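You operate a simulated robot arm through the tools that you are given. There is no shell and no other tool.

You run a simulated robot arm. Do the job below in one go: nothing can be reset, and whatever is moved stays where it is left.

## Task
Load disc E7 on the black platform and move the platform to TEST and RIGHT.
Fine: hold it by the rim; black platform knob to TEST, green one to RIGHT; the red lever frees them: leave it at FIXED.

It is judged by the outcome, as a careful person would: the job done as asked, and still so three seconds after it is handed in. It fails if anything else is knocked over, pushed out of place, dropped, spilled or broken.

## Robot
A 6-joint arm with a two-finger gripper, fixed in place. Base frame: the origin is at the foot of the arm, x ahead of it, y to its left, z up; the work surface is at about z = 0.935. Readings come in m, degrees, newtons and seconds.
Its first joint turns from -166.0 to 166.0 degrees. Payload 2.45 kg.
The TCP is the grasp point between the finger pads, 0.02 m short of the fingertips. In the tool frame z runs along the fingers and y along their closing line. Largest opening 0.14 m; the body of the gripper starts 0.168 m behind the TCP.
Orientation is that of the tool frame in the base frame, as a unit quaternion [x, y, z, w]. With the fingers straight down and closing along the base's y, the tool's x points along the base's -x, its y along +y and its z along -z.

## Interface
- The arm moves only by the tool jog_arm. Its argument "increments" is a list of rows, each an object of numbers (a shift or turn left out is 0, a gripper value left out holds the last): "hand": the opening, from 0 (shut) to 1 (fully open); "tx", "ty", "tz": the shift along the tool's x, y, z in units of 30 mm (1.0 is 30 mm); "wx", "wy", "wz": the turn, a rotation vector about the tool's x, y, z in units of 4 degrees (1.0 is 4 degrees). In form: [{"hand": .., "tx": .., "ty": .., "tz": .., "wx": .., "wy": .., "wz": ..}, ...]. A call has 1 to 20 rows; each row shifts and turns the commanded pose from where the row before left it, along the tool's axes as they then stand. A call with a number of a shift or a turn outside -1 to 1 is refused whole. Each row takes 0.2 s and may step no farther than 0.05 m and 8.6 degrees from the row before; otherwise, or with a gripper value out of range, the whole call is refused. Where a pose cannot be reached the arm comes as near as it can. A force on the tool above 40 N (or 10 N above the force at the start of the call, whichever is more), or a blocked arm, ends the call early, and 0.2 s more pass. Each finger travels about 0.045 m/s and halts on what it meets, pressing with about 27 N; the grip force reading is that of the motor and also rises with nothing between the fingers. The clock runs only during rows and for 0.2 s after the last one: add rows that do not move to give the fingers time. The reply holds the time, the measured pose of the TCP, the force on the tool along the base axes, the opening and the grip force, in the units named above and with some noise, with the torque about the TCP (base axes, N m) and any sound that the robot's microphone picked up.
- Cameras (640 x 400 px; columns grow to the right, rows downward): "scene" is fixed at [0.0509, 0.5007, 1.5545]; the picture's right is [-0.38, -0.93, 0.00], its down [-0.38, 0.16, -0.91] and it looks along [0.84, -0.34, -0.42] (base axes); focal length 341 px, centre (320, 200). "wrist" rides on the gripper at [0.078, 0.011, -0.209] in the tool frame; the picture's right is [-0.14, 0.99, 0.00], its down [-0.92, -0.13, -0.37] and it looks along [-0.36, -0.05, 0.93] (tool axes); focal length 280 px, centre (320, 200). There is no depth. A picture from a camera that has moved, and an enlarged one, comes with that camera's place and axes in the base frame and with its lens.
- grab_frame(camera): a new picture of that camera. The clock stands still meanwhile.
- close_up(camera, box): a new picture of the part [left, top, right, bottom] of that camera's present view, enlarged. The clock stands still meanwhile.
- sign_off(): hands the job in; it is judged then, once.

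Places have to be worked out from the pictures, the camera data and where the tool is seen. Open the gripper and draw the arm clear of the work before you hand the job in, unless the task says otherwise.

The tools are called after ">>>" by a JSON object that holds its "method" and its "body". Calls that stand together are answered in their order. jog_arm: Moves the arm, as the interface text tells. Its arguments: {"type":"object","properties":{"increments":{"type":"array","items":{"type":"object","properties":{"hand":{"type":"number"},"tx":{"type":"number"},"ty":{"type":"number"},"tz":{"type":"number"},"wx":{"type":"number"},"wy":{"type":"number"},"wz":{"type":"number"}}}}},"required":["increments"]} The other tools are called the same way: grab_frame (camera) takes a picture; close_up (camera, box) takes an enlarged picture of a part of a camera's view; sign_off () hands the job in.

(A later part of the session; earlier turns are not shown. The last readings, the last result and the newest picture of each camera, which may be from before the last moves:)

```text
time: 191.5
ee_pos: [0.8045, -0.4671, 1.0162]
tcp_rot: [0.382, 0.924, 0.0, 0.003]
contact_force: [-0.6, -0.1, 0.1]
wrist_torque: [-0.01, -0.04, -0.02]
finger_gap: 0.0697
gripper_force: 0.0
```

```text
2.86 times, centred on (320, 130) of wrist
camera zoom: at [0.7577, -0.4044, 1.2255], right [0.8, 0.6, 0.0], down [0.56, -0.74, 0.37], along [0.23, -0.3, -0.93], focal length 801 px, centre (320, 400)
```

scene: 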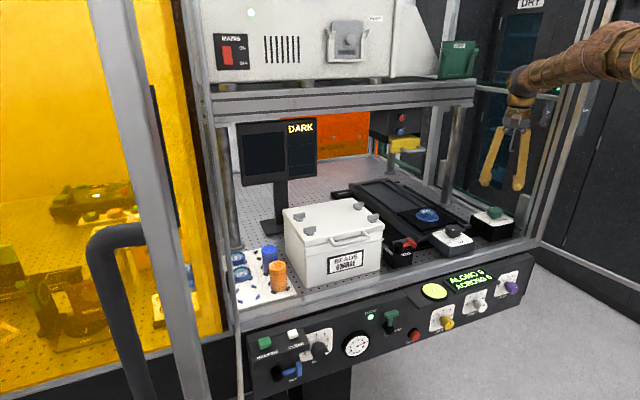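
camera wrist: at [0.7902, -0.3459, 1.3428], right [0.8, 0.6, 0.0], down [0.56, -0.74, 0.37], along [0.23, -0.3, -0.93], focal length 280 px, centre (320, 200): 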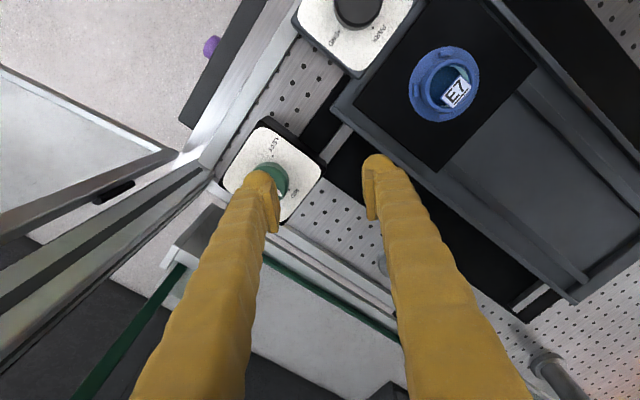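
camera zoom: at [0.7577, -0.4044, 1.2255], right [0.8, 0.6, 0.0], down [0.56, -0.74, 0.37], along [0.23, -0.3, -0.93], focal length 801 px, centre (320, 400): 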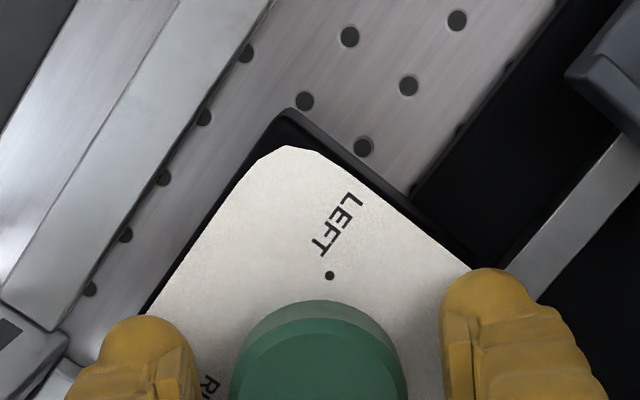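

The green knob is straddled with good clearance from the posts. I'm gripping it and trying a slow clockwise turn.

>>> {"method": "jog_arm", "body": {"increments": [{"hand": 0.4}, {"hand": 0.35}, {"hand": 0.25}, {"hand": 0.2}, {"hand": 0.2}]}}

>>> {"method": "jog_arm", "body": {"increments": [{"wz": 0.5}, {"wz": 0.5}, {"wz": 0.5}, {"wz": 0.5}]}}

>>> {"method": "close_up", "body": {"camera": "scene", "box": [470, 190, 520, 235]}}

>>> {"method": "close_up", "body": {"camera": "wrist", "box": [260, 110, 380, 220]}}

```text
time: 192.7
ee_pos: [0.8041, -0.4668, 1.0165]
tcp_rot: [0.382, 0.924, 0.001, 0.003]
contact_force: [-9.9, -10.6, 15.9]
wrist_torque: [0.03, 0.08, -0.02]
finger_gap: 0.0456
gripper_force: 44.9
```

```text
time: 193.7
ee_pos: [0.8035, -0.468, 1.0173]
tcp_rot: [0.446, 0.895, 0.0, 0.004]
contact_force: [-10.0, -14.5, 21.7]
wrist_torque: [-0.23, 0.09, 0.13]
finger_gap: 0.0458
gripper_force: 45.3
```

```text
8.89 times, centred on (495, 212) of scene
camera zoom: at [0.0509, 0.5007, 1.5545], right [-0.38, -0.93, 0.0], down [-0.38, 0.16, -0.91], along [0.84, -0.34, -0.42], focal length 3031 px, centre (-1236, 89)
```

zoom: 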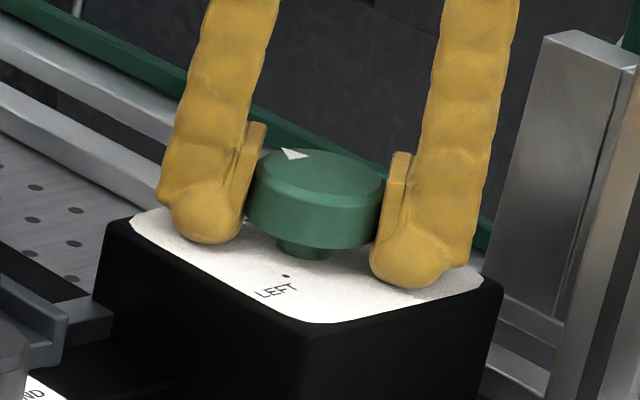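

```text
3.64 times, centred on (320, 165) of wrist
camera zoom: at [0.7666, -0.3987, 1.2262], right [0.87, 0.49, 0.0], down [0.45, -0.81, 0.37], along [0.18, -0.32, -0.93], focal length 1020 px, centre (320, 327)
```

zoom: 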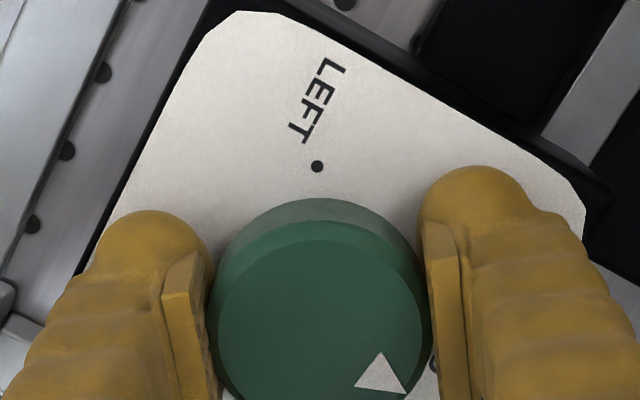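

The green knob followed the gripper by 8° with hardly any torque (0.13 N·m), so lever handle toward −y is FREE. I'm checking what the carriage did before going on.

>>> {"method": "close_up", "body": {"camera": "scene", "box": [330, 150, 530, 275]}}

>>> {"method": "close_up", "body": {"camera": "scene", "box": [380, 0, 640, 280]}}

```text
3.20 times, centred on (430, 212) of scene
camera zoom: at [0.0509, 0.5007, 1.5545], right [-0.38, -0.93, 0.0], down [-0.38, 0.16, -0.91], along [0.84, -0.34, -0.42], focal length 1091 px, centre (-32, 160)
```

zoom: 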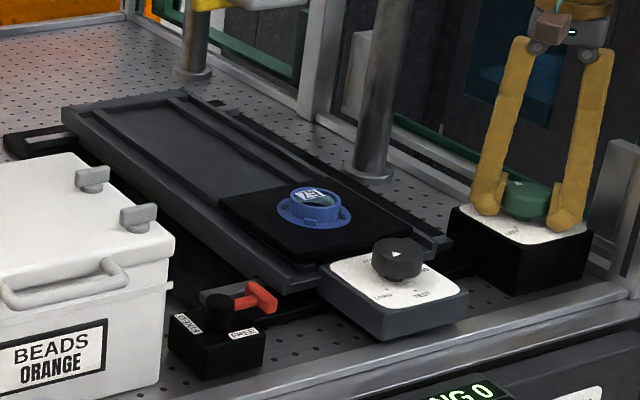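

```text
1.43 times, centred on (510, 140) of scene
camera zoom: at [0.0509, 0.5007, 1.5545], right [-0.38, -0.93, 0.0], down [-0.38, 0.16, -0.91], along [0.84, -0.34, -0.42], focal length 487 px, centre (49, 286)
```

zoom: 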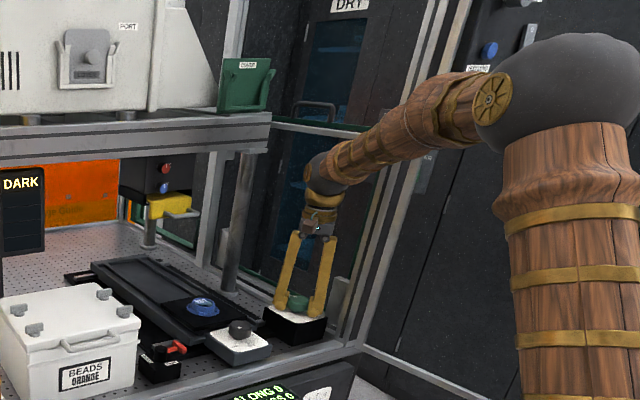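

The carriage appears to have moved a few millimetres right, so the green knob drives it continuously. I'm centring the grip slightly, easing the tips up off the plate, and continuing the clockwise turn toward RIGHT in stages.

>>> {"method": "jog_arm", "body": {"increments": [{"tz": -0.05, "ty": -0.06}, {"wz": 0}]}}

>>> {"method": "jog_arm", "body": {"increments": [{"wz": 0.7}, {"wz": 0.7}, {"wz": 0.7}, {"wz": 0.7}, {"wz": 0.7}, {"wz": 0.7}]}}

>>> {"method": "close_up", "body": {"camera": "scene", "box": [330, 150, 530, 275]}}

>>> {"method": "close_up", "body": {"camera": "wrist", "box": [240, 90, 400, 220]}}

```text
time: 194.3
ee_pos: [0.8044, -0.4681, 1.0165]
tcp_rot: [0.446, 0.895, 0.001, 0.002]
contact_force: [20.0, 1.3, -1.6]
wrist_torque: [-0.14, 0.03, -0.03]
finger_gap: 0.0459
gripper_force: 45.3
```

```text
time: 195.2
ee_pos: [0.8049, -0.4671, 1.0173]
tcp_rot: [0.518, 0.855, 0.001, 0.003]
contact_force: [9.5, 1.0, -5.1]
wrist_torque: [-0.15, 0.29, 0.05]
finger_gap: 0.0459
gripper_force: 44.7
stopped in row 4: the force on the tool passed its limit at 40 N (the readings are from after the stop); the commanded pose is now the measured one
```

```text
3.20 times, centred on (430, 212) of scene
camera zoom: at [0.0509, 0.5007, 1.5545], right [-0.38, -0.93, 0.0], down [-0.38, 0.16, -0.91], along [0.84, -0.34, -0.42], focal length 1091 px, centre (-32, 160)
```

zoom: 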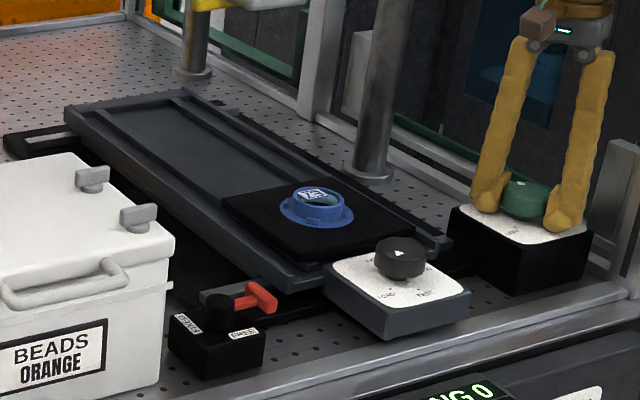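

```text
3.08 times, centred on (320, 155) of wrist
camera zoom: at [0.7782, -0.3936, 1.2264], right [0.94, 0.34, 0.01], down [0.31, -0.87, 0.37], along [0.13, -0.35, -0.93], focal length 863 px, centre (320, 338)
```

zoom: 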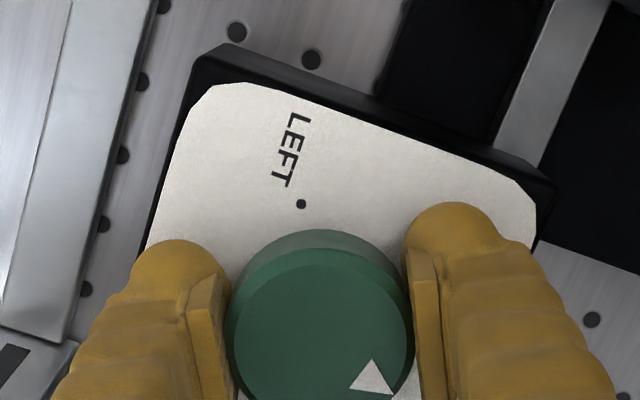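

The knob turns with the gripper and the carriage is moving right, but the firm clamp creates side load from slight off-centring. I'm relaxing the clamp to a light grip, since little torque is needed, and trimming the centre.

>>> {"method": "jog_arm", "body": {"increments": [{"hand": 0.318, "ty": 0.015}, {"hand": 0.318}, {"hand": 0.318}]}}

>>> {"method": "jog_arm", "body": {"increments": [{"wz": 0.5}, {"wz": 0.5}, {"wz": 0.5}, {"wz": 0.5}]}}

>>> {"method": "close_up", "body": {"camera": "wrist", "box": [240, 90, 400, 220]}}

```text
time: 196.0
ee_pos: [0.8041, -0.4672, 1.0169]
tcp_rot: [0.518, 0.855, 0.0, 0.002]
contact_force: [4.2, -1.0, -5.8]
wrist_torque: [-0.16, 0.15, 0.05]
finger_gap: 0.0457
gripper_force: 45.0
```

```text
time: 197.0
ee_pos: [0.8042, -0.4685, 1.0181]
tcp_rot: [0.576, 0.817, 0.001, 0.003]
contact_force: [6.0, -1.5, -6.5]
wrist_torque: [-0.19, 0.27, 0.05]
finger_gap: 0.0456
gripper_force: 44.7
```

```text
3.08 times, centred on (320, 155) of wrist
camera zoom: at [0.789, -0.3906, 1.2265], right [0.98, 0.2, 0.01], down [0.19, -0.91, 0.37], along [0.08, -0.36, -0.93], focal length 863 px, centre (320, 338)
```

zoom: 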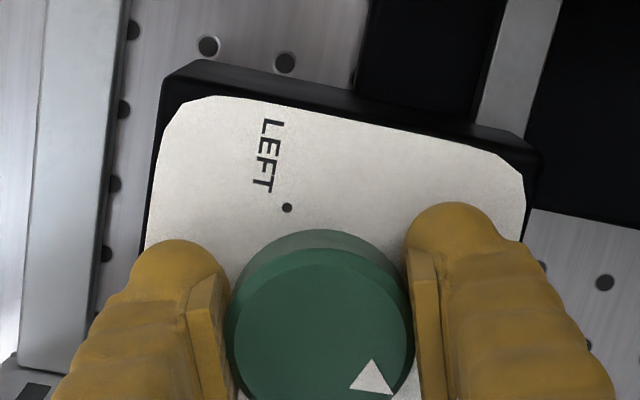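

The knob follows with low forces. I'm continuing the clockwise turn.

>>> {"method": "jog_arm", "body": {"increments": [{"wz": 0.6}, {"wz": 0.6}, {"wz": 0.6}, {"wz": 0.6}, {"wz": 0.6}, {"wz": 0.6}]}}

>>> {"method": "jog_arm", "body": {"increments": [{"wz": 0.6}, {"wz": 0.6}, {"wz": 0.6}, {"wz": 0.6}, {"wz": 0.6}, {"wz": 0.6}]}}

>>> {"method": "close_up", "body": {"camera": "wrist", "box": [240, 90, 400, 220]}}

>>> {"method": "close_up", "body": {"camera": "scene", "box": [330, 150, 530, 275]}}

```text
time: 198.4
ee_pos: [0.8053, -0.4677, 1.017]
tcp_rot: [0.674, 0.739, 0.002, 0.003]
contact_force: [3.0, -2.3, -7.2]
wrist_torque: [-0.2, 0.12, 0.07]
finger_gap: 0.0459
gripper_force: 45.0
```

```text
time: 199.8
ee_pos: [0.8044, -0.4676, 1.0169]
tcp_rot: [0.761, 0.648, 0.002, 0.002]
contact_force: [5.8, -6.8, -13.4]
wrist_torque: [0.02, 0.12, 0.04]
finger_gap: 0.0457
gripper_force: 44.8
```

```text
3.08 times, centred on (320, 155) of wrist
camera zoom: at [0.8284, -0.3925, 1.2268], right [0.96, -0.29, 0.01], down [-0.28, -0.89, 0.37], along [-0.1, -0.35, -0.93], focal length 863 px, centre (320, 338)
```

zoom: 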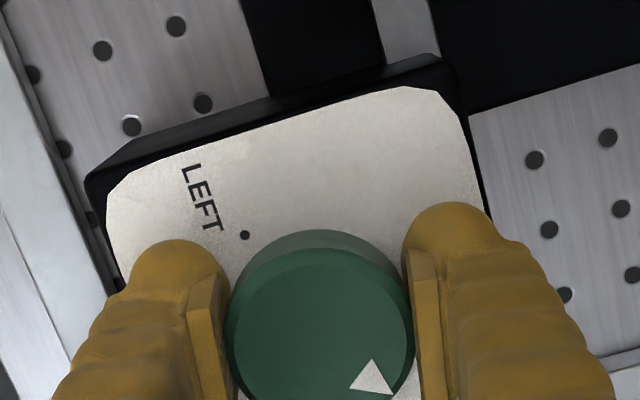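

```text
3.20 times, centred on (430, 212) of scene
camera zoom: at [0.0509, 0.5007, 1.5545], right [-0.38, -0.93, 0.0], down [-0.38, 0.16, -0.91], along [0.84, -0.34, -0.42], focal length 1091 px, centre (-32, 160)
```

zoom: 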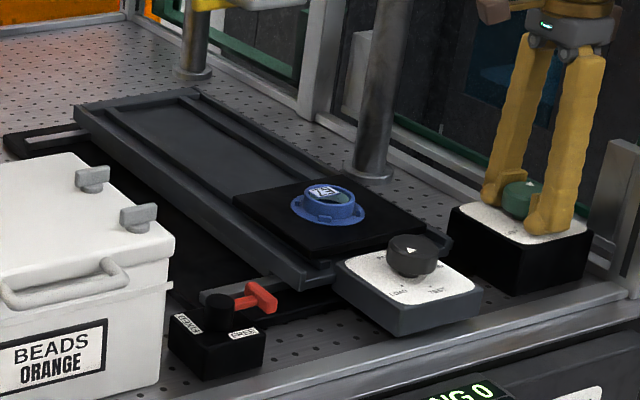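

The carriage is sliding right as expected. I'm checking the black knob's arrow, the platform and the lever in close-up.

>>> {"method": "close_up", "body": {"camera": "scene", "box": [430, 210, 490, 255]}}

>>> {"method": "close_up", "body": {"camera": "scene", "box": [400, 180, 490, 250]}}

>>> {"method": "close_up", "body": {"camera": "scene", "box": [375, 225, 425, 270]}}

```text
8.89 times, centred on (460, 232) of scene
camera zoom: at [0.0509, 0.5007, 1.5545], right [-0.38, -0.93, 0.0], down [-0.38, 0.16, -0.91], along [0.84, -0.34, -0.42], focal length 3031 px, centre (-924, -89)
```

zoom: 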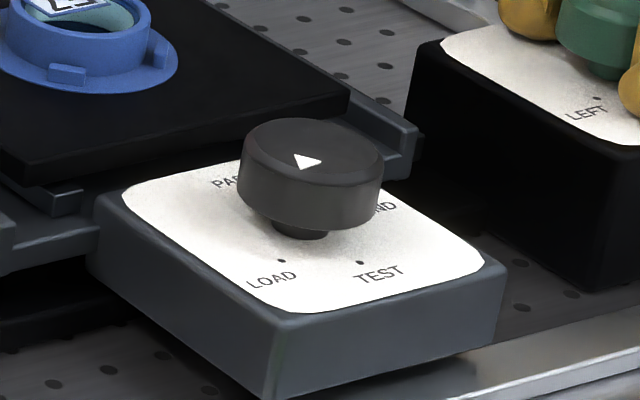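

```text
5.71 times, centred on (445, 215) of scene
camera zoom: at [0.0509, 0.5007, 1.5545], right [-0.38, -0.93, 0.0], down [-0.38, 0.16, -0.91], along [0.84, -0.34, -0.42], focal length 1948 px, centre (-394, 114)
```

zoom: 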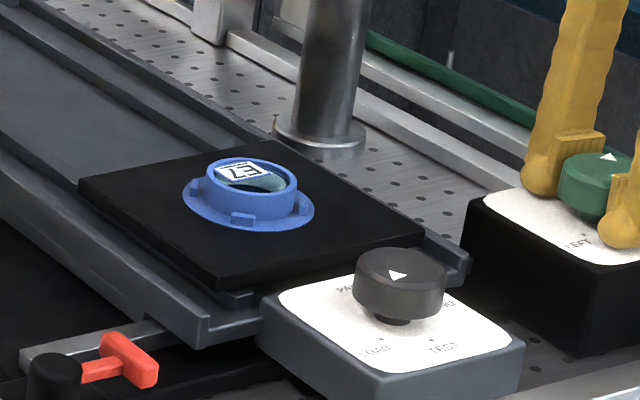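

```text
8.89 times, centred on (400, 248) of scene
camera zoom: at [0.0509, 0.5007, 1.5545], right [-0.38, -0.93, 0.0], down [-0.38, 0.16, -0.91], along [0.84, -0.34, -0.42], focal length 3031 px, centre (-391, -222)
```

zoom: 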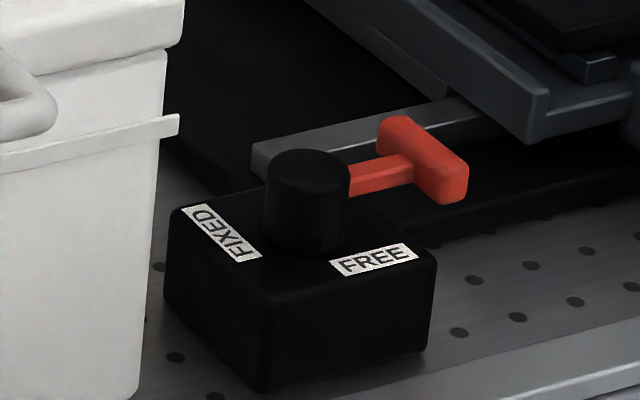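

All good: the disc is seated, the lever is at FREE, and the black knob is still at LOAD. I'm continuing to turn the green knob.

>>> {"method": "jog_arm", "body": {"increments": [{"wz": 0.6}, {"wz": 0.6}, {"wz": 0.6}, {"wz": 0.6}, {"wz": 0.6}, {"wz": 0.6}, {"wz": 0.6}, {"wz": 0.6}]}}

>>> {"method": "jog_arm", "body": {"increments": [{"wz": 0.6}, {"wz": 0.6}, {"wz": 0.6}, {"wz": 0.6}, {"wz": 0.6}, {"wz": 0.6}, {"wz": 0.6}, {"wz": 0.6}]}}

>>> {"method": "close_up", "body": {"camera": "scene", "box": [470, 190, 520, 235]}}

>>> {"method": "close_up", "body": {"camera": "wrist", "box": [240, 90, 400, 220]}}

```text
time: 201.6
ee_pos: [0.8054, -0.4685, 1.0173]
tcp_rot: [0.859, 0.512, 0.002, 0.002]
contact_force: [7.2, -2.3, -7.7]
wrist_torque: [-0.25, 0.21, 0.03]
finger_gap: 0.0459
gripper_force: 45.3
```

```text
time: 203.4
ee_pos: [0.8052, -0.4672, 1.0168]
tcp_rot: [0.932, 0.362, 0.002, 0.002]
contact_force: [8.0, -2.4, -10.9]
wrist_torque: [0.0, 0.12, 0.06]
finger_gap: 0.0456
gripper_force: 44.9
```

```text
8.89 times, centred on (495, 212) of scene
camera zoom: at [0.0509, 0.5007, 1.5545], right [-0.38, -0.93, 0.0], down [-0.38, 0.16, -0.91], along [0.84, -0.34, -0.42], focal length 3031 px, centre (-1236, 89)
```

zoom: 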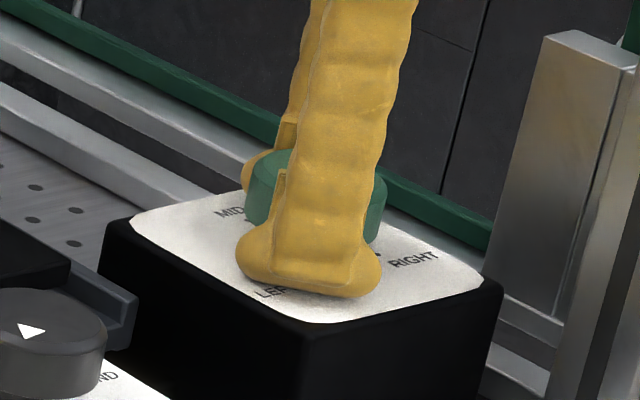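

```text
3.08 times, centred on (320, 155) of wrist
camera zoom: at [0.8703, -0.4232, 1.227], right [0.57, -0.82, 0.0], down [-0.77, -0.53, 0.36], along [-0.3, -0.21, -0.93], focal length 863 px, centre (320, 338)
```

zoom: 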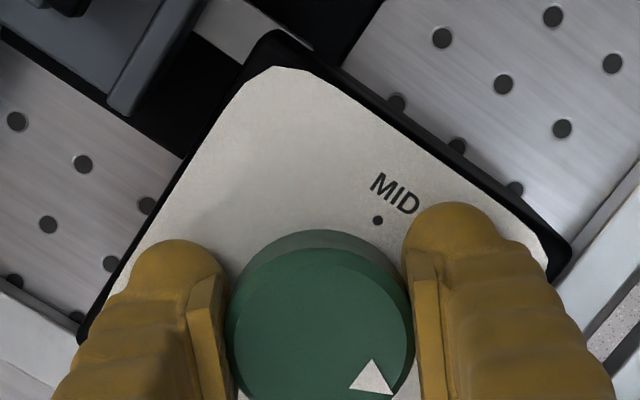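

I've turned about 92° of the 120°. I'm continuing about 24° more, then I'll fine-tune against the RIGHT mark.

>>> {"method": "jog_arm", "body": {"increments": [{"wz": 0.6}, {"wz": 0.6}, {"wz": 0.6}, {"wz": 0.6}, {"wz": 0.6}, {"wz": 0.6}, {"wz": 0.6}, {"wz": 0.6}, {"wz": 0.6}, {"wz": 0.6}]}}

>>> {"method": "close_up", "body": {"camera": "wrist", "box": [240, 90, 400, 220]}}

>>> {"method": "close_up", "body": {"camera": "scene", "box": [470, 190, 520, 235]}}

>>> {"method": "close_up", "body": {"camera": "scene", "box": [380, 0, 640, 280]}}

```text
time: 205.6
ee_pos: [0.8045, -0.4676, 1.0169]
tcp_rot: [0.987, 0.16, 0.003, 0.001]
contact_force: [14.4, -10.0, -15.5]
wrist_torque: [0.08, 0.05, 0.04]
finger_gap: 0.0456
gripper_force: 44.7
```

```text
3.08 times, centred on (320, 155) of wrist
camera zoom: at [0.8829, -0.4536, 1.2271], right [0.18, -0.98, 0.0], down [-0.92, -0.17, 0.36], along [-0.36, -0.07, -0.93], focal length 863 px, centre (320, 338)
```

zoom: 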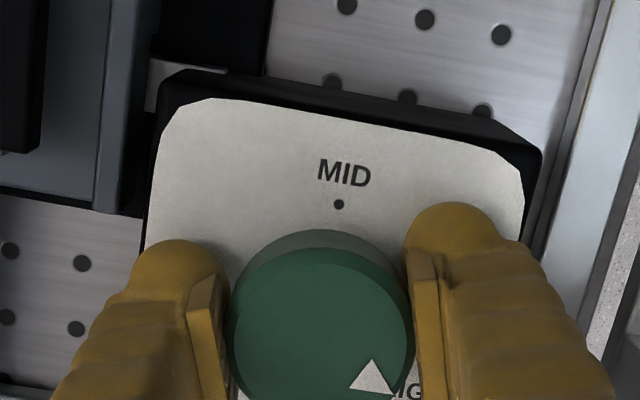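

```text
8.89 times, centred on (495, 212) of scene
camera zoom: at [0.0509, 0.5007, 1.5545], right [-0.38, -0.93, 0.0], down [-0.38, 0.16, -0.91], along [0.84, -0.34, -0.42], focal length 3031 px, centre (-1236, 89)
```

zoom: 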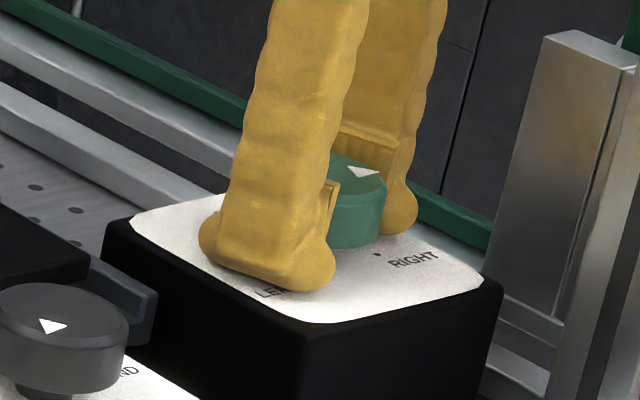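

```text
1.43 times, centred on (510, 140) of scene
camera zoom: at [0.0509, 0.5007, 1.5545], right [-0.38, -0.93, 0.0], down [-0.38, 0.16, -0.91], along [0.84, -0.34, -0.42], focal length 487 px, centre (49, 286)
```

zoom: 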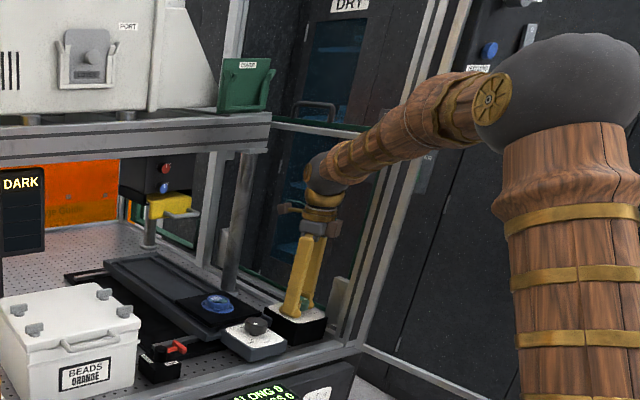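

By image geometry the arrow is now 120–123° from MID, which is at RIGHT. I'm releasing gently, rising and rotating back to get an unobstructed view of the dial.

>>> {"method": "jog_arm", "body": {"increments": [{"hand": 0.4}, {"hand": 0.5}, {"hand": 0.5}, {"tz": -0.5}, {"tz": -1}, {"tz": -1}, {"tz": -1}, {"tz": -0.4}, {"wz": -1}, {"wz": -1}, {"wz": -1}, {"wz": -1}, {"wz": -1}, {"wz": -1}, {"wz": -1}, {"wz": -1}, {"wz": -1}, {"wz": -1}, {"wz": -1}, {"wz": -1}]}}

>>> {"method": "jog_arm", "body": {"increments": [{"wz": -1}, {"wz": -1}, {"wz": -1}, {"wz": -1}, {"wz": -1}, {"wz": -1}, {"wz": -1}, {"wz": -1}, {"wz": -1}, {"wz": -1}, {"wz": -1}, {"wz": -1}, {"wz": -1}, {"wz": -1}, {"wz": -1}, {"wz": -1}, {"wz": -1}, {"wz": 0}]}}

>>> {"method": "close_up", "body": {"camera": "wrist", "box": [230, 80, 410, 220]}}

>>> {"method": "close_up", "body": {"camera": "scene", "box": [430, 180, 530, 255]}}

```text
time: 209.8
ee_pos: [0.8041, -0.4692, 1.1339]
tcp_rot: [0.836, 0.548, 0.002, 0.002]
contact_force: [0.0, 0.1, 0.0]
wrist_torque: [-0.03, -0.02, 0.01]
finger_gap: 0.0696
gripper_force: 0.2
```

```text
time: 213.6
ee_pos: [0.8044, -0.4681, 1.1347]
tcp_rot: [0.387, 0.922, 0.001, 0.003]
contact_force: [0.2, -0.2, 0.6]
wrist_torque: [-0.05, 0.05, 0.0]
finger_gap: 0.0701
gripper_force: 0.0
```

```text
2.86 times, centred on (320, 150) of wrist
camera zoom: at [0.7574, -0.4041, 1.3437], right [0.8, 0.6, 0.0], down [0.55, -0.75, 0.37], along [0.22, -0.3, -0.93], focal length 801 px, centre (320, 343)
```

zoom: 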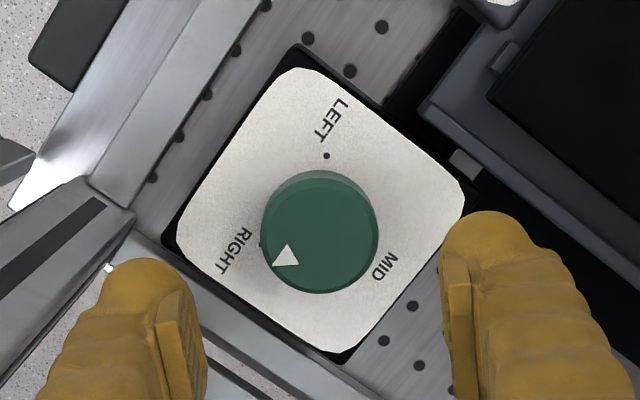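

```text
5.33 times, centred on (480, 218) of scene
camera zoom: at [0.0509, 0.5007, 1.5545], right [-0.38, -0.93, 0.0], down [-0.38, 0.16, -0.91], along [0.84, -0.34, -0.42], focal length 1818 px, centre (-533, 107)
```

zoom: 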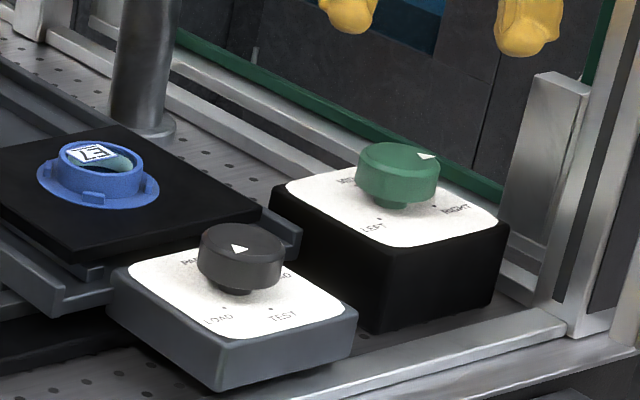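

Measured from this view, the arrow is at about −110° while RIGHT sits at −120° from MID. The grip slipped a little, so I need about 10° more clockwise. I'm re-gripping for the final correction.

>>> {"method": "jog_arm", "body": {"increments": [{"tx": -0.05, "tz": 0.5}, {"tz": 1}, {"tz": 1}, {"tz": 0.8}, {"tz": 0.4}, {"tz": 0.2}, {"hand": 0.4}, {"hand": 0.33}, {"hand": 0.3}, {"hand": 0.3}]}}

>>> {"method": "jog_arm", "body": {"increments": [{"wz": 0.5}, {"wz": 0.5}, {"wz": 0.5}, {"wz": 0.5}]}}

>>> {"method": "close_up", "body": {"camera": "wrist", "box": [240, 110, 400, 240]}}

>>> {"method": "close_up", "body": {"camera": "scene", "box": [470, 190, 520, 235]}}

```text
time: 215.8
ee_pos: [0.805, -0.4678, 1.017]
tcp_rot: [0.387, 0.922, 0.001, 0.002]
contact_force: [-0.3, 2.3, -3.7]
wrist_torque: [-0.08, -0.09, 0.02]
finger_gap: 0.0459
gripper_force: 43.1
```

```text
time: 216.8
ee_pos: [0.8049, -0.469, 1.016]
tcp_rot: [0.451, 0.892, 0.0, 0.002]
contact_force: [-1.0, -2.4, -9.6]
wrist_torque: [-0.28, 0.13, 0.85]
finger_gap: 0.0458
gripper_force: 45.3
```

```text
3.08 times, centred on (320, 175) of wrist
camera zoom: at [0.7683, -0.3997, 1.2263], right [0.88, 0.48, 0.0], down [0.44, -0.82, 0.37], along [0.18, -0.32, -0.93], focal length 863 px, centre (320, 277)
```

zoom: 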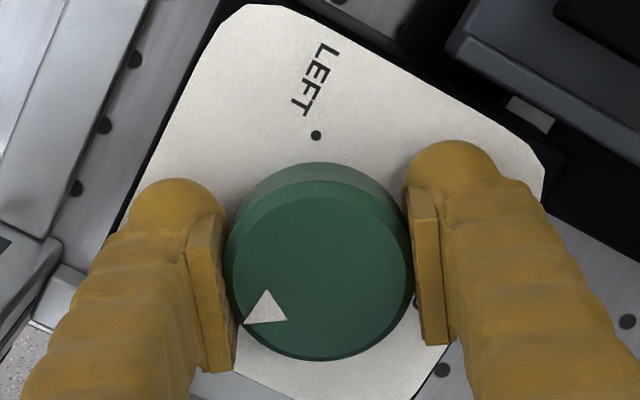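

```text
8.89 times, centred on (495, 212) of scene
camera zoom: at [0.0509, 0.5007, 1.5545], right [-0.38, -0.93, 0.0], down [-0.38, 0.16, -0.91], along [0.84, -0.34, -0.42], focal length 3031 px, centre (-1236, 89)
```

zoom: 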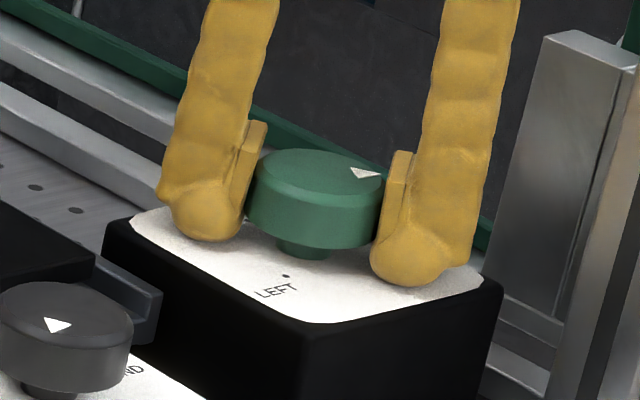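

The torque climbed to 0.85 N·m and the knob only moved a few more degrees, so it has reached its end stop at RIGHT. I'm releasing and checking the arrow again from above.

>>> {"method": "jog_arm", "body": {"increments": [{"wz": -0.3}, {"hand": 0.4}, {"hand": 0.5}, {"hand": 0.5}, {"tz": -0.5}, {"tz": -1}, {"tz": -1}, {"tz": -1}, {"tz": -0.4}, {"wz": -0.8}, {"wz": -1}, {"wz": 0}]}}

>>> {"method": "close_up", "body": {"camera": "wrist", "box": [270, 90, 370, 190]}}

>>> {"method": "close_up", "body": {"camera": "scene", "box": [470, 195, 520, 227]}}

>>> {"method": "close_up", "body": {"camera": "scene", "box": [330, 150, 530, 275]}}

```text
time: 219.4
ee_pos: [0.8046, -0.4692, 1.1345]
tcp_rot: [0.384, 0.923, 0.0, 0.003]
contact_force: [-0.1, 0.5, -0.3]
wrist_torque: [0.0, 0.02, 0.02]
finger_gap: 0.0701
gripper_force: 0.0
```

```text
4.00 times, centred on (320, 140) of wrist
camera zoom: at [0.7577, -0.4057, 1.3435], right [0.8, 0.6, 0.0], down [0.56, -0.74, 0.37], along [0.23, -0.3, -0.93], focal length 1122 px, centre (320, 440)
```

zoom: 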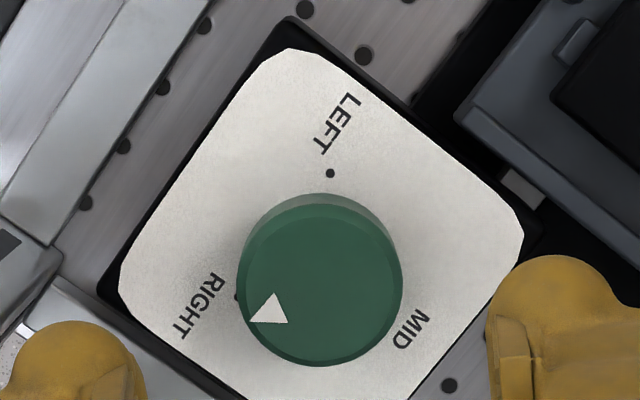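

```text
12.50 times, centred on (495, 211) of scene
camera zoom: at [0.0509, 0.5007, 1.5545], right [-0.38, -0.93, 0.0], down [-0.38, 0.16, -0.91], along [0.84, -0.34, -0.42], focal length 4262 px, centre (-1868, 62)
```

zoom: 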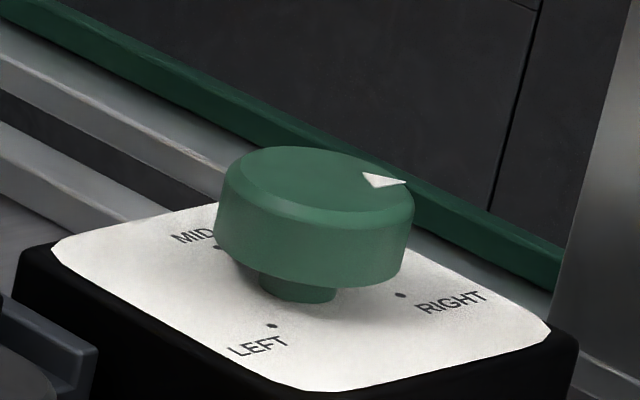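

```text
3.20 times, centred on (430, 212) of scene
camera zoom: at [0.0509, 0.5007, 1.5545], right [-0.38, -0.93, 0.0], down [-0.38, 0.16, -0.91], along [0.84, -0.34, -0.42], focal length 1091 px, centre (-32, 160)
```

zoom: 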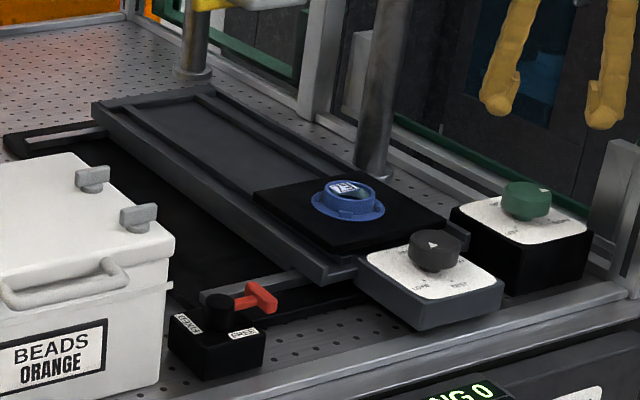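

The arrow measures 243° against the RIGHT dot's 240°, so green is at RIGHT and against its stop, and the carriage has moved about 43 mm right. The black knob should now be at about (0.771, −0.303). I'm moving there with θ=30°.

>>> {"method": "jog_arm", "body": {"increments": [{"wz": -1}, {"wz": -1}, {"wz": -1}, {"wz": -0.8}, {"tx": 0.62, "ty": 0.71}, {"tx": 0.62, "ty": 0.71}, {"tx": 0.62, "ty": 0.71}, {"tx": 0.62, "ty": 0.71}, {"tx": 0.62, "ty": 0.71}, {"tx": 0.62, "ty": 0.71}, {"tz": 0.9}, {"tz": 0}]}}

>>> {"method": "close_up", "body": {"camera": "wrist", "box": [230, 80, 410, 220]}}

>>> {"method": "grab_frame", "body": {"camera": "wrist"}}

```text
time: 222.0
ee_pos: [0.7739, -0.3027, 1.1061]
tcp_rot: [0.259, 0.966, 0.001, 0.003]
contact_force: [-0.3, -1.0, 0.1]
wrist_torque: [0.01, 0.0, -0.02]
finger_gap: 0.0698
gripper_force: 0.0
```

```text
2.86 times, centred on (320, 150) of wrist
camera zoom: at [0.7111, -0.2536, 1.3162], right [0.61, 0.79, 0.0], down [0.73, -0.57, 0.37], along [0.3, -0.23, -0.93], focal length 801 px, centre (320, 343)
```

zoom: 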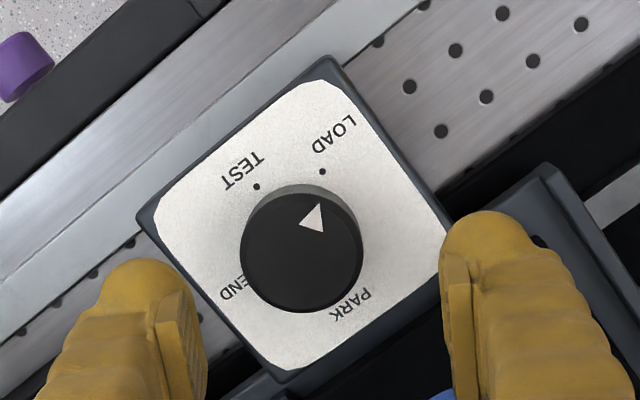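

```text
taken
camera wrist: at [0.7111, -0.2536, 1.3162], right [0.61, 0.79, 0.0], down [0.73, -0.57, 0.37], along [0.3, -0.23, -0.93], focal length 280 px, centre (320, 200)
```

wrist: 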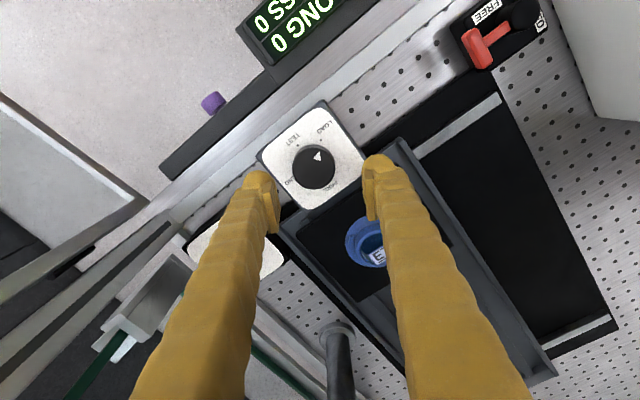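

The knob is at about (0.772, −0.311), so the carriage moved about 51 mm. I'm aligning, descending and gripping to try CCW toward TEST.

>>> {"method": "jog_arm", "body": {"increments": [{"tx": -0.077, "ty": -0.26}, {"tz": 1}, {"tz": 1}, {"tz": 0.7}, {"tz": 0.3}, {"tz": 0.13}, {"tz": 0}]}}

>>> {"method": "jog_arm", "body": {"increments": [{"hand": 0.4}, {"hand": 0.35}, {"hand": 0.3}, {"hand": 0.3}, {"hand": 0.3}]}}

>>> {"method": "jog_arm", "body": {"increments": [{"wz": -0.5}, {"wz": -0.5}, {"wz": -0.5}, {"wz": -0.5}]}}

>>> {"method": "close_up", "body": {"camera": "wrist", "box": [240, 90, 400, 220]}}

>>> {"method": "close_up", "body": {"camera": "scene", "box": [400, 180, 500, 260]}}

```text
time: 223.6
ee_pos: [0.7711, -0.3101, 1.012]
tcp_rot: [0.259, 0.966, 0.001, 0.003]
contact_force: [-0.2, 0.4, 0.9]
wrist_torque: [0.0, -0.03, -0.01]
finger_gap: 0.0699
gripper_force: 0.1
```

```text
time: 224.8
ee_pos: [0.7719, -0.3107, 1.0131]
tcp_rot: [0.259, 0.966, 0.001, 0.002]
contact_force: [7.0, 4.7, -0.8]
wrist_torque: [0.0, -0.11, 0.0]
finger_gap: 0.0464
gripper_force: 45.0
```

```text
time: 225.8
ee_pos: [0.7711, -0.3101, 1.0138]
tcp_rot: [0.19, 0.982, 0.001, 0.003]
contact_force: [9.3, 9.3, 0.2]
wrist_torque: [0.07, -0.07, -0.83]
finger_gap: 0.0466
gripper_force: 45.0
```

```text
3.08 times, centred on (320, 155) of wrist
camera zoom: at [0.7033, -0.2708, 1.2223], right [0.5, 0.87, 0.0], down [0.8, -0.46, 0.37], along [0.33, -0.18, -0.93], focal length 863 px, centre (320, 338)
```

zoom: 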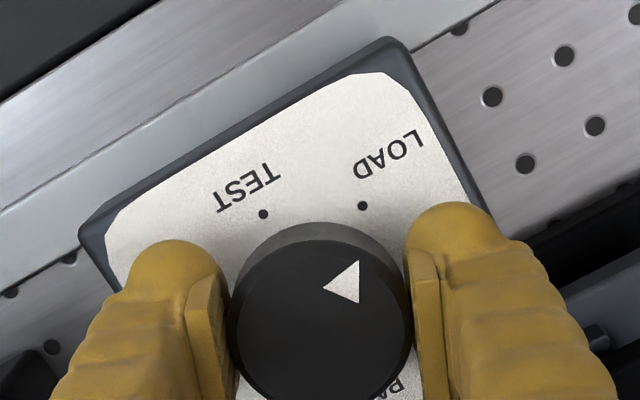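

```text
5.00 times, centred on (450, 220) of scene
camera zoom: at [0.0509, 0.5007, 1.5545], right [-0.38, -0.93, 0.0], down [-0.38, 0.16, -0.91], along [0.84, -0.34, -0.42], focal length 1705 px, centre (-330, 100)
```

zoom: 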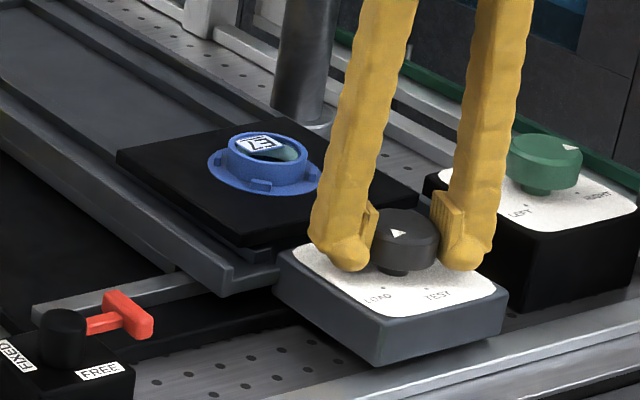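

CCW from LOAD feels exactly like the green knob's end stop (0.83 N·m). LOAD is probably one end of the dial, with the dead zone between LOAD and TEST, so TEST would be reached by turning clockwise the long way. I'm trying a small clockwise turn.

>>> {"method": "jog_arm", "body": {"increments": [{"wz": 0.5}, {"wz": 0.5}, {"wz": 0.5}, {"wz": 0.5}]}}

>>> {"method": "close_up", "body": {"camera": "wrist", "box": [240, 90, 400, 220]}}

>>> {"method": "close_up", "body": {"camera": "scene", "box": [400, 180, 500, 260]}}

```text
time: 226.8
ee_pos: [0.7713, -0.3105, 1.012]
tcp_rot: [0.259, 0.966, 0.001, 0.003]
contact_force: [11.2, 11.0, 2.9]
wrist_torque: [0.1, -0.06, 0.02]
finger_gap: 0.0466
gripper_force: 45.0
```

```text
3.08 times, centred on (320, 155) of wrist
camera zoom: at [0.7094, -0.2615, 1.2223], right [0.61, 0.79, 0.0], down [0.73, -0.57, 0.37], along [0.3, -0.23, -0.93], focal length 863 px, centre (320, 338)
```

zoom: 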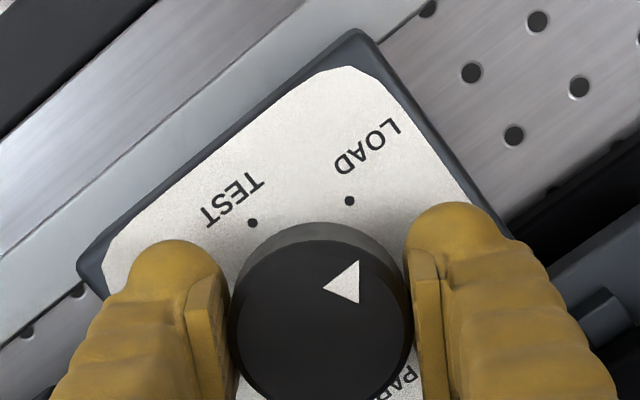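

```text
5.00 times, centred on (450, 220) of scene
camera zoom: at [0.0509, 0.5007, 1.5545], right [-0.38, -0.93, 0.0], down [-0.38, 0.16, -0.91], along [0.84, -0.34, -0.42], focal length 1705 px, centre (-330, 100)
```

zoom: 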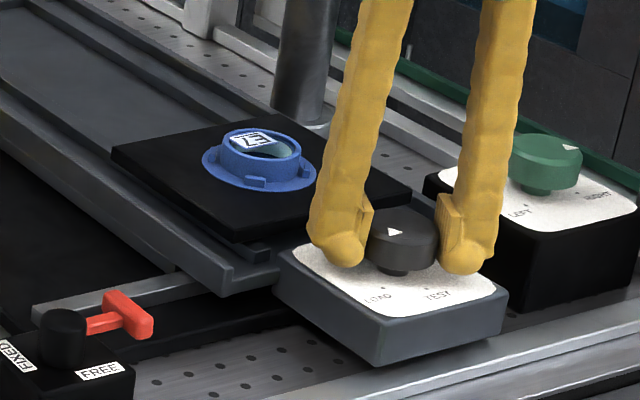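

Clockwise works: the knob turns freely and the platform slid back a few millimetres. So TEST is the far end, about 300° clockwise via PARK and END. I'm trimming the centring and continuing clockwise, watching the platform.

>>> {"method": "jog_arm", "body": {"increments": [{"ty": 0.025}, {"wz": 0.6}, {"wz": 0.6}, {"wz": 0.6}, {"wz": 0.6}, {"wz": 0.6}, {"wz": 0.6}]}}

>>> {"method": "jog_arm", "body": {"increments": [{"wz": 0.7}, {"wz": 0.7}, {"wz": 0.7}, {"wz": 0.7}, {"wz": 0.7}, {"wz": 0.7}, {"wz": 0.7}, {"wz": 0.7}]}}

>>> {"method": "close_up", "body": {"camera": "wrist", "box": [240, 90, 400, 220]}}

>>> {"method": "close_up", "body": {"camera": "scene", "box": [330, 120, 530, 275]}}

```text
time: 228.4
ee_pos: [0.7712, -0.3091, 1.0131]
tcp_rot: [0.377, 0.926, 0.0, 0.003]
contact_force: [8.0, -0.8, -0.8]
wrist_torque: [-0.16, -0.14, 0.06]
finger_gap: 0.0465
gripper_force: 45.1
```

```text
time: 230.2
ee_pos: [0.7712, -0.3098, 1.0131]
tcp_rot: [0.55, 0.835, 0.001, 0.003]
contact_force: [8.7, 2.8, 0.4]
wrist_torque: [-0.07, -0.16, 0.02]
finger_gap: 0.0467
gripper_force: 44.8
```

```text
3.08 times, centred on (320, 155) of wrist
camera zoom: at [0.751, -0.2334, 1.2225], right [0.96, 0.26, 0.01], down [0.24, -0.9, 0.37], along [0.1, -0.36, -0.93], focal length 863 px, centre (320, 338)
```

zoom: 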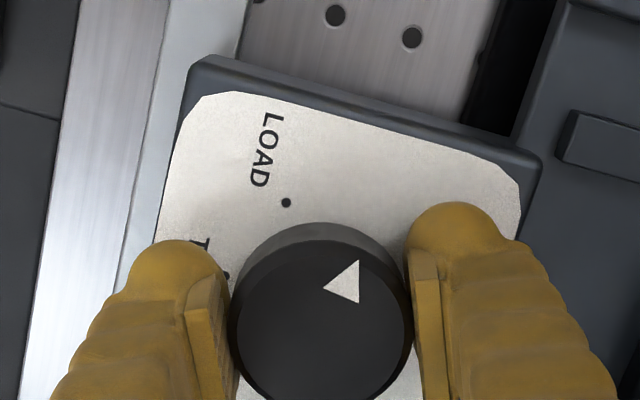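

```text
2.58 times, centred on (430, 198) of scene
camera zoom: at [0.0509, 0.5007, 1.5545], right [-0.38, -0.93, 0.0], down [-0.38, 0.16, -0.91], along [0.84, -0.34, -0.42], focal length 880 px, centre (36, 206)
```

zoom: 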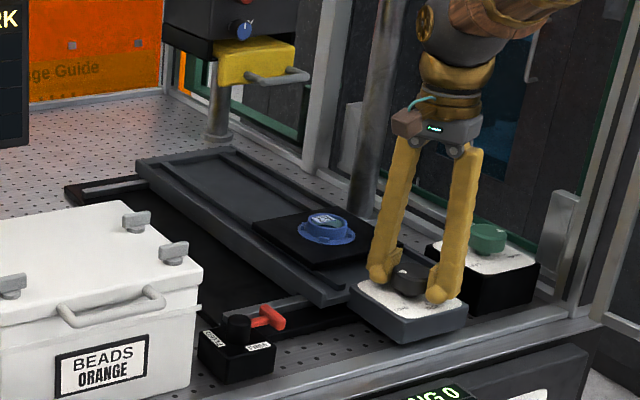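

The platform is gliding back with E7 in place, and the knob follows exactly. I'm continuing clockwise.

>>> {"method": "jog_arm", "body": {"increments": [{"wz": 0.8}, {"wz": 0.8}, {"wz": 0.8}, {"wz": 0.8}, {"wz": 0.8}, {"wz": 0.8}, {"wz": 0.8}, {"wz": 0.8}, {"wz": 0.8}, {"wz": 0.8}, {"wz": 0.8}, {"wz": 0.8}, {"wz": 0.8}, {"wz": 0.8}]}}

>>> {"method": "close_up", "body": {"camera": "wrist", "box": [240, 90, 400, 220]}}

>>> {"method": "close_up", "body": {"camera": "scene", "box": [330, 120, 530, 275]}}

```text
time: 233.2
ee_pos: [0.7718, -0.3098, 1.0125]
tcp_rot: [0.827, 0.562, 0.002, 0.001]
contact_force: [8.0, 2.0, -1.5]
wrist_torque: [-0.01, -0.03, 0.02]
finger_gap: 0.0469
gripper_force: 44.9
```

```text
3.08 times, centred on (320, 155) of wrist
camera zoom: at [0.811, -0.2407, 1.2229], right [0.87, -0.49, 0.01], down [-0.46, -0.81, 0.37], along [-0.18, -0.32, -0.93], focal length 863 px, centre (320, 338)
```

zoom: 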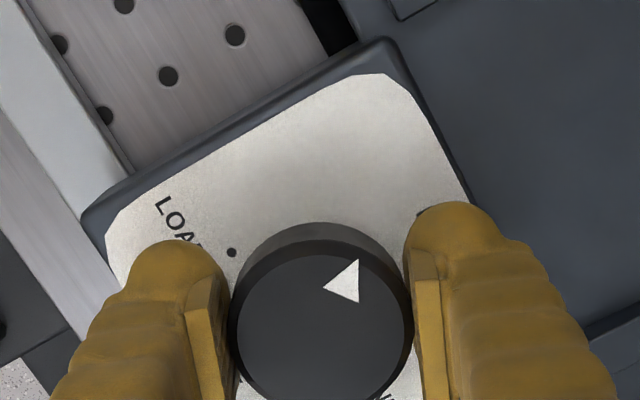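

```text
2.58 times, centred on (430, 198) of scene
camera zoom: at [0.0509, 0.5007, 1.5545], right [-0.38, -0.93, 0.0], down [-0.38, 0.16, -0.91], along [0.84, -0.34, -0.42], focal length 880 px, centre (36, 206)
```

zoom: 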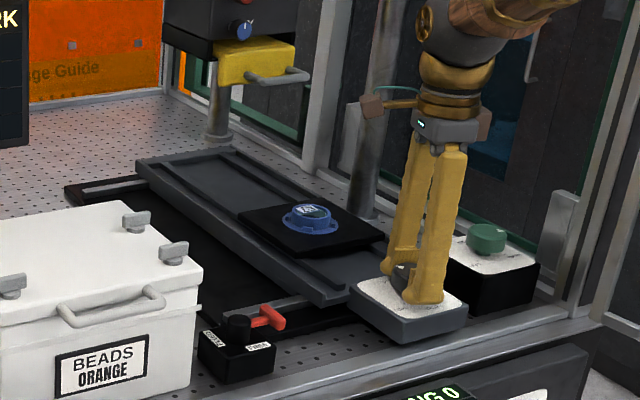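

About 90° done with the disc riding along steadily. Continuing.

>>> {"method": "jog_arm", "body": {"increments": [{"wz": 0.8}, {"wz": 0.8}, {"wz": 0.8}, {"wz": 0.8}, {"wz": 0.8}, {"wz": 0.8}, {"wz": 0.8}, {"wz": 0.8}, {"wz": 0.8}, {"wz": 0.8}, {"wz": 0.8}, {"wz": 0.8}]}}

>>> {"method": "jog_arm", "body": {"increments": [{"wz": 0.8}, {"wz": 0.8}, {"wz": 0.8}, {"wz": 0.8}, {"wz": 0.8}, {"wz": 0.8}, {"wz": 0.8}, {"wz": 0.8}]}}

>>> {"method": "close_up", "body": {"camera": "wrist", "box": [240, 90, 400, 220]}}

>>> {"method": "close_up", "body": {"camera": "scene", "box": [330, 120, 530, 275]}}

```text
time: 235.8
ee_pos: [0.7714, -0.3097, 1.0126]
tcp_rot: [0.966, 0.259, 0.004, 0.001]
contact_force: [15.1, -0.9, -2.5]
wrist_torque: [-0.06, -0.23, 0.04]
finger_gap: 0.0469
gripper_force: 45.6
```

```text
time: 237.6
ee_pos: [0.7729, -0.3098, 1.0123]
tcp_rot: [0.999, 0.038, 0.002, 0.001]
contact_force: [17.3, -1.4, -3.0]
wrist_torque: [-0.03, -0.1, 0.04]
finger_gap: 0.0469
gripper_force: 44.4
```

```text
3.08 times, centred on (320, 155) of wrist
camera zoom: at [0.8508, -0.3141, 1.2232], right [-0.06, -1.0, 0.0], down [-0.93, 0.06, 0.36], along [-0.36, 0.02, -0.93], focal length 863 px, centre (320, 338)
```

zoom: 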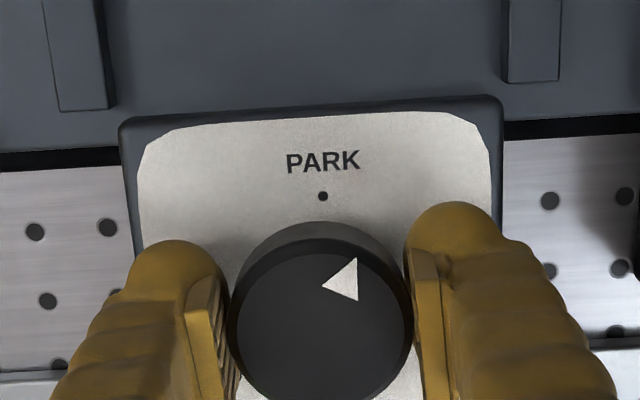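

```text
2.58 times, centred on (430, 198) of scene
camera zoom: at [0.0509, 0.5007, 1.5545], right [-0.38, -0.93, 0.0], down [-0.38, 0.16, -0.91], along [0.84, -0.34, -0.42], focal length 880 px, centre (36, 206)
```

zoom: 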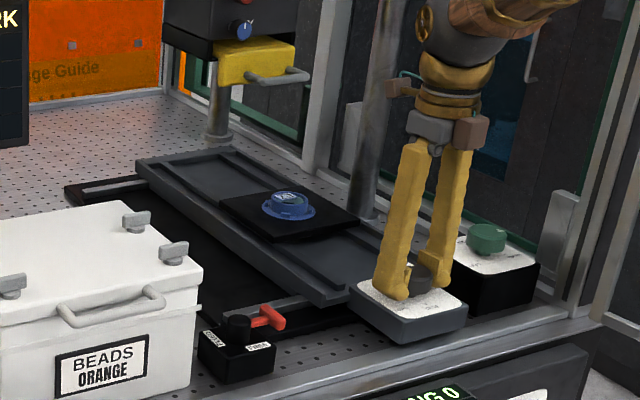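

The knob has turned about 154°, and the arrow is now past PARK. I'm releasing, rising a little, unwinding the wrist and re-gripping for the second half.

>>> {"method": "jog_arm", "body": {"increments": [{"hand": 0.4}, {"hand": 0.5}, {"hand": 0.5}, {"tz": -0.5}, {"tz": -1}, {"tz": -1}, {"wz": -1}, {"wz": -1}, {"wz": -1}, {"wz": -1}, {"wz": -1}, {"wz": -1}, {"wz": -1}, {"wz": -1}, {"wz": -1}, {"wz": -1}, {"wz": -1}, {"wz": -1}, {"wz": -1}, {"wz": -1}]}}

>>> {"method": "jog_arm", "body": {"increments": [{"wz": -1}, {"wz": -1}, {"wz": -1}, {"wz": -1}, {"wz": -1}, {"wz": -1}, {"wz": -1}, {"wz": -1}, {"wz": -1}, {"wz": -1}, {"wz": -1}, {"wz": -1}, {"wz": -1}, {"wz": -1}, {"wz": -1}, {"wz": -1}, {"wz": -1}, {"wz": -1}, {"wz": -1}, {"wz": -1}]}}

>>> {"method": "jog_arm", "body": {"increments": [{"wz": -1}, {"wz": -1}, {"wz": -1}, {"wz": -1}, {"wz": -1}, {"wz": -1}, {"wz": -1}, {"wz": 0}]}}

>>> {"method": "close_up", "body": {"camera": "wrist", "box": [230, 80, 410, 220]}}

>>> {"method": "close_up", "body": {"camera": "scene", "box": [330, 120, 530, 275]}}

```text
time: 241.8
ee_pos: [0.7711, -0.3103, 1.089]
tcp_rot: [0.864, 0.503, 0.002, 0.002]
contact_force: [0.3, -0.3, -0.1]
wrist_torque: [0.01, -0.02, -0.03]
finger_gap: 0.0701
gripper_force: 0.0
```

```text
time: 246.0
ee_pos: [0.7708, -0.3092, 1.0874]
tcp_rot: [0.338, 0.941, 0.002, 0.003]
contact_force: [0.2, 0.5, -0.2]
wrist_torque: [0.01, -0.03, 0.0]
finger_gap: 0.07
gripper_force: 0.0
```

```text
time: 247.8
ee_pos: [0.7716, -0.3095, 1.0873]
tcp_rot: [0.1, 0.995, 0.001, 0.003]
contact_force: [0.5, -0.1, -0.1]
wrist_torque: [0.01, 0.0, 0.02]
finger_gap: 0.0702
gripper_force: 0.0
```

```text
2.86 times, centred on (320, 150) of wrist
camera zoom: at [0.6969, -0.2832, 1.2973], right [0.33, 0.94, 0.0], down [0.87, -0.31, 0.37], along [0.35, -0.12, -0.93], focal length 801 px, centre (320, 343)
```

zoom: 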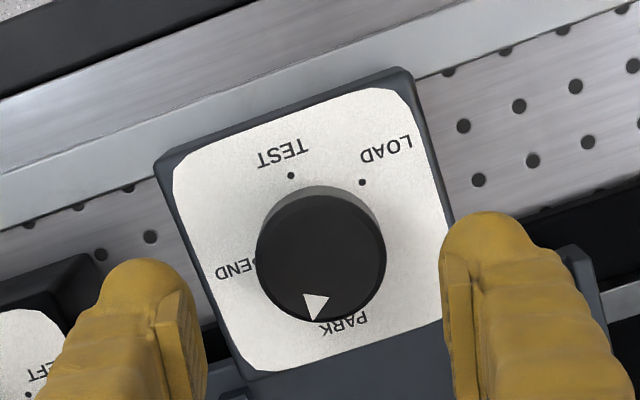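

```text
2.58 times, centred on (430, 198) of scene
camera zoom: at [0.0509, 0.5007, 1.5545], right [-0.38, -0.93, 0.0], down [-0.38, 0.16, -0.91], along [0.84, -0.34, -0.42], focal length 880 px, centre (36, 206)
```

zoom: 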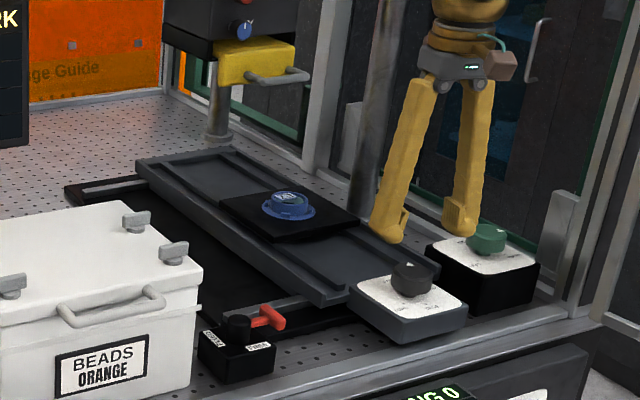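

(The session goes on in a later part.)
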